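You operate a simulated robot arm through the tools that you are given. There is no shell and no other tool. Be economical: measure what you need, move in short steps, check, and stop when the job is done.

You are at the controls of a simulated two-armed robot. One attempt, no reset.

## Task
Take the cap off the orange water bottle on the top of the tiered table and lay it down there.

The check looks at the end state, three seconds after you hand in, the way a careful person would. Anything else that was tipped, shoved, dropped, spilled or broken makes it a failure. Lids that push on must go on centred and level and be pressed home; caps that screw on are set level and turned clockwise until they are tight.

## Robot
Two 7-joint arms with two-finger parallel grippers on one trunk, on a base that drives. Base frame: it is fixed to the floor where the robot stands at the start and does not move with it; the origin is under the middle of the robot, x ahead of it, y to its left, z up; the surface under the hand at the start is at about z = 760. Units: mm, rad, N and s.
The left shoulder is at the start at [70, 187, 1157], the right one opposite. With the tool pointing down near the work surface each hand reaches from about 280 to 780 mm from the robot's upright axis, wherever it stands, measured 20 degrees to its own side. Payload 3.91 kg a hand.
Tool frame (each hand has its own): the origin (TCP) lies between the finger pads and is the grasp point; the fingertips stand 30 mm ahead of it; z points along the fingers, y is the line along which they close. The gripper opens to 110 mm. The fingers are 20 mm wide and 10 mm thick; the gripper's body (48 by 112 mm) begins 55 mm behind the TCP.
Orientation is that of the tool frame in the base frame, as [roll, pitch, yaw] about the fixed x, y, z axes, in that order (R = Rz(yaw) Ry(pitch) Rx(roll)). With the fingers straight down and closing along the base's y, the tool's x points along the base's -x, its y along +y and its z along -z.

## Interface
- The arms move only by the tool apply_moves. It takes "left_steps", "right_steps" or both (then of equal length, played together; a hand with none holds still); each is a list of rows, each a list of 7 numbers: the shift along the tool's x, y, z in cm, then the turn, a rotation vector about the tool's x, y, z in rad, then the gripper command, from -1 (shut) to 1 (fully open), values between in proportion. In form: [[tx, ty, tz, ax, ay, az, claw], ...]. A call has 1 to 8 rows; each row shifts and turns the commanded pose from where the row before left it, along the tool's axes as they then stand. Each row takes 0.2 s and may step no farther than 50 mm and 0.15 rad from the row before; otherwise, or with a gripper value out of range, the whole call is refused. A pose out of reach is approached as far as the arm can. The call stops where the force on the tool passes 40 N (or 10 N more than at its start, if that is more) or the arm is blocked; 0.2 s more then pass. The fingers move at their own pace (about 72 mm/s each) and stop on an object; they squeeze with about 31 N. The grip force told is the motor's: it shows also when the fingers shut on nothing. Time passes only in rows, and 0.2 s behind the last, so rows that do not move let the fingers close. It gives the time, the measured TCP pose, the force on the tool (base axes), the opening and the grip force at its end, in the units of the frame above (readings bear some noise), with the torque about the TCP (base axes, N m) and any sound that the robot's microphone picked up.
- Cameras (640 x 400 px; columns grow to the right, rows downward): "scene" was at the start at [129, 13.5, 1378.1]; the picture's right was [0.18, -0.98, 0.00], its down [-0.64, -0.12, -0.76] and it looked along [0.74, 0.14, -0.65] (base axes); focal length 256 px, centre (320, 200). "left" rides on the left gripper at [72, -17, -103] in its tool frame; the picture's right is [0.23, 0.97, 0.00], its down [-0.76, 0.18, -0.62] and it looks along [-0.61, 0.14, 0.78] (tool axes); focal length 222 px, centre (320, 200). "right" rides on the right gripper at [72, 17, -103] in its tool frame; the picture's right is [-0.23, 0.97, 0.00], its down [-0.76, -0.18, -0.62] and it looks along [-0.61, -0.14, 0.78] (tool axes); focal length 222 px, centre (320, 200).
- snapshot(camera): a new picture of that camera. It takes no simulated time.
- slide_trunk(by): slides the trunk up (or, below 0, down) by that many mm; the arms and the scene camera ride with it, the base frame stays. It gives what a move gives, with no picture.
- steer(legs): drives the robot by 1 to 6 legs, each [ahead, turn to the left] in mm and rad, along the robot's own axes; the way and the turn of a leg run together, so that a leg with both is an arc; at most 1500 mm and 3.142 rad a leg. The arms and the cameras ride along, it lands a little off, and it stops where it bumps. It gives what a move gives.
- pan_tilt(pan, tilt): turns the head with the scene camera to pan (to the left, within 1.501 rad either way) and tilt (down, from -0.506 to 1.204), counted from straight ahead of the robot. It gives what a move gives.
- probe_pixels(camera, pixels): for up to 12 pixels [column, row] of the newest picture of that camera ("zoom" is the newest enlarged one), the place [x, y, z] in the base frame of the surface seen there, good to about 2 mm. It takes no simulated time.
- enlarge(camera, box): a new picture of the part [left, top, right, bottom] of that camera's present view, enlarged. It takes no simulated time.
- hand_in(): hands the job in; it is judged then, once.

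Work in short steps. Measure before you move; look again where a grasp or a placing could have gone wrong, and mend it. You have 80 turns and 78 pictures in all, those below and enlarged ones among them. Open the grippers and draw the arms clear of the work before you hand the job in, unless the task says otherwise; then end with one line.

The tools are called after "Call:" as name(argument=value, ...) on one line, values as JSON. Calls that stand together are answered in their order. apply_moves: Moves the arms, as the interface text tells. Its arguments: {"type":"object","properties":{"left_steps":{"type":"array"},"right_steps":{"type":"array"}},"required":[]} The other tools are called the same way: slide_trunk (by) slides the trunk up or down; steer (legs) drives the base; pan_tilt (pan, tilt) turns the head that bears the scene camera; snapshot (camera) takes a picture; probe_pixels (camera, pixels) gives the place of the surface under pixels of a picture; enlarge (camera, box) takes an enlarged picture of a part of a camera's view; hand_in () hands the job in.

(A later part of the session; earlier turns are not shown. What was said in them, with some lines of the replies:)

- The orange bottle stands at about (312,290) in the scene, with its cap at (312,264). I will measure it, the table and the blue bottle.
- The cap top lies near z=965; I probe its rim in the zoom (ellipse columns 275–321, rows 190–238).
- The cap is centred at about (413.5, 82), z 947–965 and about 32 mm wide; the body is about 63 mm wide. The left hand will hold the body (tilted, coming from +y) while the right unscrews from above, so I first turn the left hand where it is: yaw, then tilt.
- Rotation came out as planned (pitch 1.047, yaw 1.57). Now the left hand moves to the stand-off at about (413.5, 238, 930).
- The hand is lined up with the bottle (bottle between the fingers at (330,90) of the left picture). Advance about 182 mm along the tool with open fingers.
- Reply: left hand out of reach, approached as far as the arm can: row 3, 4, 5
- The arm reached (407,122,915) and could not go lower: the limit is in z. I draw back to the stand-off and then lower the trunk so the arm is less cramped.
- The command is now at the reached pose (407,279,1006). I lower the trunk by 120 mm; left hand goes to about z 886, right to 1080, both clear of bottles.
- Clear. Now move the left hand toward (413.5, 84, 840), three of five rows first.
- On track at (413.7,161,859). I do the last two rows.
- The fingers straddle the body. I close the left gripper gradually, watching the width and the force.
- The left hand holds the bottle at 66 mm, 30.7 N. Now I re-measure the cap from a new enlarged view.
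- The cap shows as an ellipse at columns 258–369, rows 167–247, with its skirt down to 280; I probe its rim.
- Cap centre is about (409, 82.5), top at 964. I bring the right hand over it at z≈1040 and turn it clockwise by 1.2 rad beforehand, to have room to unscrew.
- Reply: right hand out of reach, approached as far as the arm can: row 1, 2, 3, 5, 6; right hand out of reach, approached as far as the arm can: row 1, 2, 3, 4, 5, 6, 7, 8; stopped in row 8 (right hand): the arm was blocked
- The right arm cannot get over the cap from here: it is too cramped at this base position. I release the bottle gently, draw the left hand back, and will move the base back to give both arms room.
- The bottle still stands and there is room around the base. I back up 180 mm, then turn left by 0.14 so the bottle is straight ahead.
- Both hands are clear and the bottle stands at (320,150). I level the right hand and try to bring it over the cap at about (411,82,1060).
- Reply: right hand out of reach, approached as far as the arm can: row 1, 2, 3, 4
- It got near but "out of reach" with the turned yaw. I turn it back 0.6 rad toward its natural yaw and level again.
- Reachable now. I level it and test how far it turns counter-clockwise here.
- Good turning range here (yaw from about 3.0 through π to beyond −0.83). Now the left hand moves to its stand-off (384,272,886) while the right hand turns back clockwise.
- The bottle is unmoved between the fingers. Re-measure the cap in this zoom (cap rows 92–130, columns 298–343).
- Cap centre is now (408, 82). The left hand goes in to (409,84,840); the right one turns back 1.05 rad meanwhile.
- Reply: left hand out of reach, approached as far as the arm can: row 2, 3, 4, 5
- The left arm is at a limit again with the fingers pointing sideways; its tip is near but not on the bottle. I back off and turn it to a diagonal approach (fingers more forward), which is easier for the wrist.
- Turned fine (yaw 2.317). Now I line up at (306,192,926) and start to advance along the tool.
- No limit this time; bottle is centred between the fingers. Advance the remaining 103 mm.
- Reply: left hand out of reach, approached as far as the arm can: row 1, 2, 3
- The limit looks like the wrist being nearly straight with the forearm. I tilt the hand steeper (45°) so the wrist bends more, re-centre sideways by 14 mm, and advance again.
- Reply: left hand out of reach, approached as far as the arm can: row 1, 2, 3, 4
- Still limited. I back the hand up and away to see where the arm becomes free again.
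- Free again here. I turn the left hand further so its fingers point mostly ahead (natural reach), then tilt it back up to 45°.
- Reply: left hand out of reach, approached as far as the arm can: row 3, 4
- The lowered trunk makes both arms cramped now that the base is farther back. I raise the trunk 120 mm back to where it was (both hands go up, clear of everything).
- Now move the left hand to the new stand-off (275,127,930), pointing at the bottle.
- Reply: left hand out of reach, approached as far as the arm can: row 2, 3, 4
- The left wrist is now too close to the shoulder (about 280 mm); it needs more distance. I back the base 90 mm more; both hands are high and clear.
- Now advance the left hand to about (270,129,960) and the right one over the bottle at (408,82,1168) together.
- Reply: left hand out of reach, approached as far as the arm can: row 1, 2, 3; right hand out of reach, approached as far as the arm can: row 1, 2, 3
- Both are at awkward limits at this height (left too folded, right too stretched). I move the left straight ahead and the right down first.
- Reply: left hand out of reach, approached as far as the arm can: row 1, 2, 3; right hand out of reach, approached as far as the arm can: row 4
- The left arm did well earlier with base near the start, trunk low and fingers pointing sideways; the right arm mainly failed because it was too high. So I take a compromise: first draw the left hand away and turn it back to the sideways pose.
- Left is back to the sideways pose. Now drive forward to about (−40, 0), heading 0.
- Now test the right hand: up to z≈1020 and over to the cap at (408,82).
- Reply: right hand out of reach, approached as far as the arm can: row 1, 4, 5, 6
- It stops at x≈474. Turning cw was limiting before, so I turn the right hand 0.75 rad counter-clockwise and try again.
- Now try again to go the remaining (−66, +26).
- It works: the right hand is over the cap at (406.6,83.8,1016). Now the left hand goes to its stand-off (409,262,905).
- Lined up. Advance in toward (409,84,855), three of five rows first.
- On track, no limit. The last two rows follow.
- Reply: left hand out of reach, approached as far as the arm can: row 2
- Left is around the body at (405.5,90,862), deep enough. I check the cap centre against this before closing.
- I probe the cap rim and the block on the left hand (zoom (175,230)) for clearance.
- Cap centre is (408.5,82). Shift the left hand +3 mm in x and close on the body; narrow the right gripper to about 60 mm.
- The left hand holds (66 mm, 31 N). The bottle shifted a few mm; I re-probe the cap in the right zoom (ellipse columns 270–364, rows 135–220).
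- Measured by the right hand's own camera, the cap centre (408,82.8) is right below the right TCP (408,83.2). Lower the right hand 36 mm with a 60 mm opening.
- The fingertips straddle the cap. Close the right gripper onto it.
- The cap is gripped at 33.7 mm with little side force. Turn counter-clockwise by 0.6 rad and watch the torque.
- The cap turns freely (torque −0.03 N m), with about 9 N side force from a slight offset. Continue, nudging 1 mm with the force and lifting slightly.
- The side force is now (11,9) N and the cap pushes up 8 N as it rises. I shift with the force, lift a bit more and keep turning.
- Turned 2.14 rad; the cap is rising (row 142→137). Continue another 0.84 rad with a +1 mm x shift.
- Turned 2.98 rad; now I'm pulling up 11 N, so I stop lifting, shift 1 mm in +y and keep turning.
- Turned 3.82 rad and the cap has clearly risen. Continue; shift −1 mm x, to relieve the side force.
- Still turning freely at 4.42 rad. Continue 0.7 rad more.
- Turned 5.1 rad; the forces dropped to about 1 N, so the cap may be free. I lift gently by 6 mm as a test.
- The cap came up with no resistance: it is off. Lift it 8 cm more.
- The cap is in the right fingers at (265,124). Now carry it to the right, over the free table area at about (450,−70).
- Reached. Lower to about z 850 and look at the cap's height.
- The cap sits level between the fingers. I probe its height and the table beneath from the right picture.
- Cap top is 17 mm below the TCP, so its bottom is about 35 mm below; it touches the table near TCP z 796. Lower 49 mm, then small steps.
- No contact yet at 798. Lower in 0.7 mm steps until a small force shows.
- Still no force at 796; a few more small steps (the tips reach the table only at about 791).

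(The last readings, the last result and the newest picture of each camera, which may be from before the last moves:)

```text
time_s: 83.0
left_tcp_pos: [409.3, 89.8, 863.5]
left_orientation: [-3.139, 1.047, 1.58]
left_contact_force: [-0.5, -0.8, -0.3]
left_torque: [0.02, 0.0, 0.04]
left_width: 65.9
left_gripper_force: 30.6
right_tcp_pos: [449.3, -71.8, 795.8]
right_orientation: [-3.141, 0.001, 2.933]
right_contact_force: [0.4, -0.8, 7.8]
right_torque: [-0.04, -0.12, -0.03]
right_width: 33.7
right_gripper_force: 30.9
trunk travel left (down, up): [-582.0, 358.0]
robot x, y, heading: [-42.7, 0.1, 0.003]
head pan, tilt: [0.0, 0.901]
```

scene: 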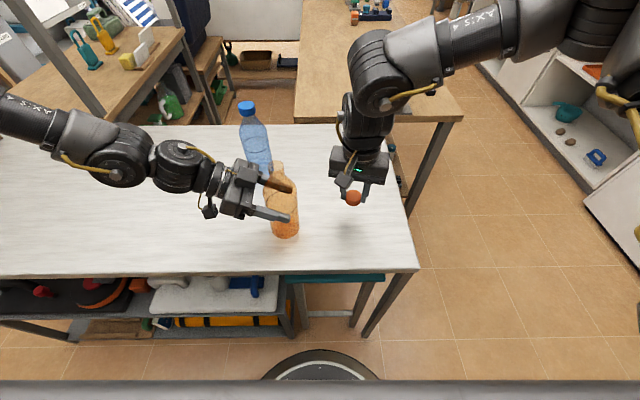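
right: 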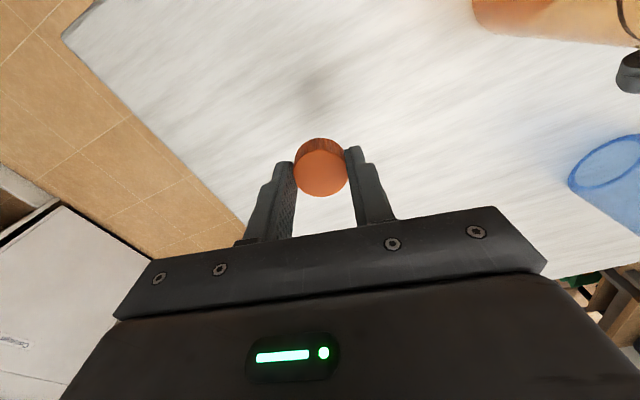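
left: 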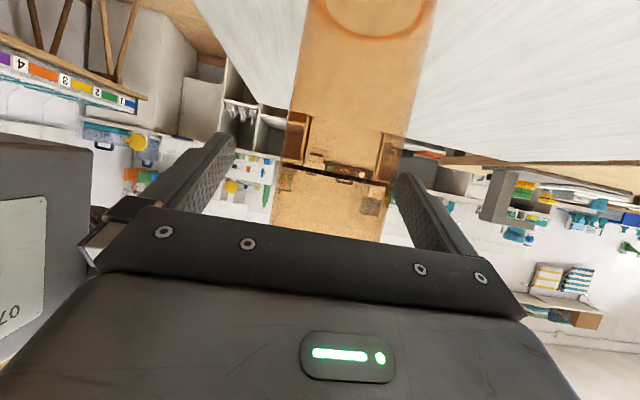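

Contact: 7.8 N up, so the cap is on the table. Open the right fingers and rise straight up.

Call:
apply_moves(right_steps=[[0, 0, 0, 0, 0, 0, -0.2], [0, 0, 0, 0, 0, 0, 0.2], [0, 0, 0, 0, 0, 0, 0.6], [0, 0, -1, 0, 0, 0, 0.6], [0, 0, -3, 0, 0, 0, 0.6], [0, 0, -4, 0, 0, 0, 0.6], [0, 0, -4, 0, 0, 0, 0.6], [0, 0, -4, 0, 0, 0, 0.6]])

Call:
enlarge(camera="right", box=[200, 20, 440, 220])

Call:
snapshot(camera="scene")

```text
time_s: 84.8
left_tcp_pos: [408.1, 90.2, 862.4]
left_orientation: [3.14, 1.047, 1.579]
left_contact_force: [0.5, -0.2, 0.4]
left_torque: [-0.03, 0.0, 0.04]
left_width: 65.6
left_gripper_force: 31.2
right_tcp_pos: [449.2, -72.5, 956.2]
right_orientation: [-3.14, -0.003, 2.933]
right_contact_force: [-0.2, 0.3, -0.3]
right_torque: [-0.05, -0.02, 0.01]
right_width: 87.9
right_gripper_force: 0.0
trunk travel left (down, up): [-582.0, 358.0]
robot x, y, heading: [-43.6, -2.9, 0.007]
head pan, tilt: [0.0, 0.901]
```

```text
2.00 times, centred on (320, 120) of right
```

zoom: 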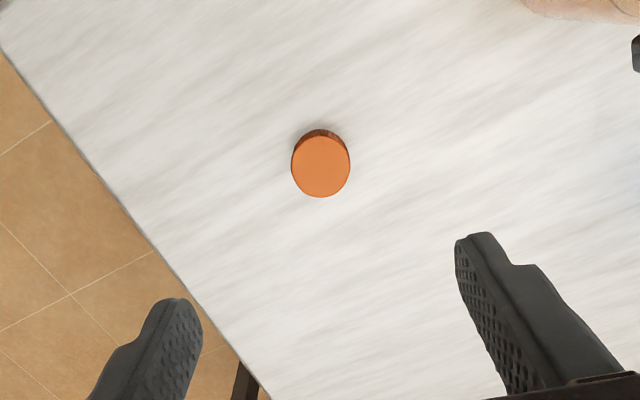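

```text
27 pictures are left
```

scene: 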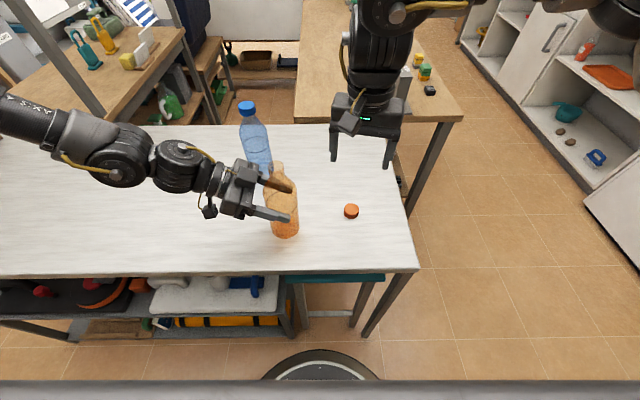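

The cap lies flat on the table at (351,211). Now I release the bottle gently and draw the left hand back along the way it came.

Call:
apply_moves(left_steps=[[0, 0, 0, 0, 0, 0, 0.22], [0, 0, 0, 0, 0, 0, 0.3], [0, 0, 0, 0, 0, 0, 0.6], [0, 0, 0, 0, 0, 0, 1], [0, 0, 0, 0, 0, 0, 1], [0, 0, 0, 0, 0, 0, 1]])

Call:
enlarge(camera="scene", box=[216, 130, 336, 250])

```text
time_s: 86.2
left_tcp_pos: [408.8, 91.8, 863.0]
left_orientation: [-3.142, 1.046, 1.58]
left_contact_force: [-0.3, 0.0, 0.4]
left_torque: [-0.01, -0.03, 0.02]
left_width: 110.0
left_gripper_force: 0.0
right_tcp_pos: [449.8, -71.5, 957.7]
right_orientation: [-3.14, -0.001, 2.932]
right_contact_force: [0.3, 0.5, 0.0]
right_torque: [-0.03, -0.02, -0.02]
right_width: 87.8
right_gripper_force: 0.0
trunk travel left (down, up): [-582.0, 358.0]
robot x, y, heading: [-42.7, 1.9, 0.005]
head pan, tilt: [0.0, 0.901]
```

```text
3.33 times, centred on (276, 190) of scene
```

zoom: 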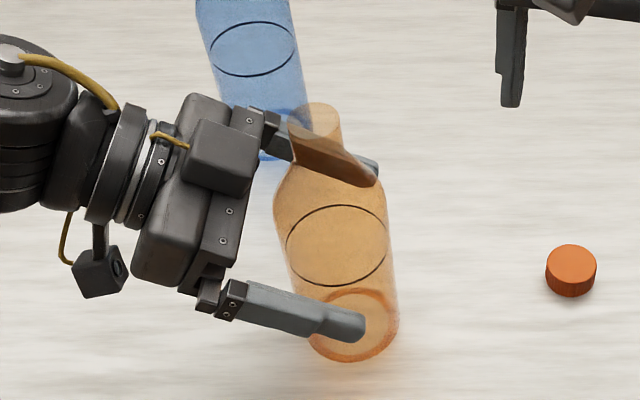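

The bottle stands open and free between the fingers. Draw the left hand back.

Call:
apply_moves(left_steps=[[0.92, 0, -3.56, 0, 0, 0, 1], [0.92, 0, -3.56, 0, 0, 0, 1], [0.92, 0, -3.56, 0, 0, 0, 1], [0.92, 0, -3.56, 0, 0, 0, 1], [0.92, 0, -3.56, 0, 0, 0, 1], [0, 0, 0, 0, 0, 0, 1]], right_steps=[[0, 0, -3, 0, 0, 0, 1], [0, 0, -3, 0, 0, 0, 1], [0, 0, 0, 0, 0, 0, 1], [0, 0, 0, 0, 0, 0, 1], [0, 0, 0, 0, 0, 0, 1], [0, 0, 0, 0, 0, 0, 1]])

Call:
snapshot(camera="scene")

Call:
snapshot(camera="left")

```text
time_s: 87.6
left_tcp_pos: [408.3, 265.9, 912.4]
left_orientation: [-3.138, 1.046, 1.58]
left_contact_force: [-0.4, -0.1, -0.8]
left_torque: [0.04, -0.01, -0.02]
left_width: 109.9
left_gripper_force: 0.1
right_tcp_pos: [448.0, -72.1, 1014.0]
right_orientation: [3.141, 0.001, 2.931]
right_contact_force: [0.7, 0.1, 0.0]
right_torque: [0.05, -0.01, 0.0]
right_width: 110.1
right_gripper_force: 0.0
trunk travel left (down, up): [-582.0, 358.0]
robot x, y, heading: [-48.9, 1.2, 0.011]
head pan, tilt: [0.0, 0.901]
```

```text
25 pictures are left
```

scene: 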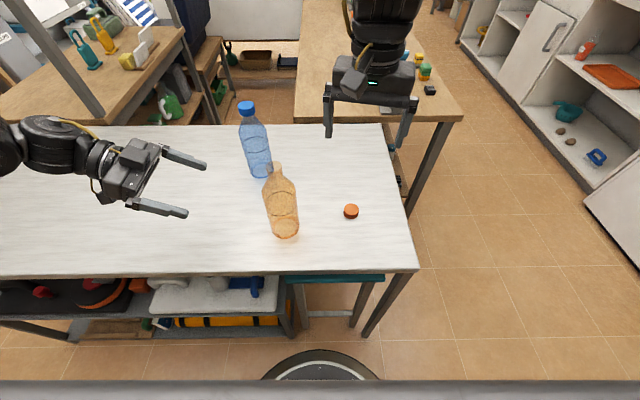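

```text
24 pictures are left
```

left: 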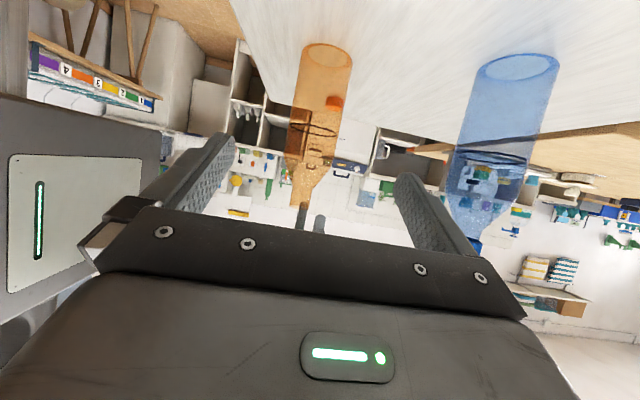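

The bottle stands upright and uncapped at (281,205), the cap lies flat at (351,211), the blue bottle is untouched, and both hands are open and clear. I hand in.

Call:
hand_in()

```text
The job is handed in.
```

The cap is off the orange bottle and lies flat on the tabletop beside it, about 16 cm to its right. The bottle still stands upright, a few millimetres from its starting spot, and both grippers are open and clear.
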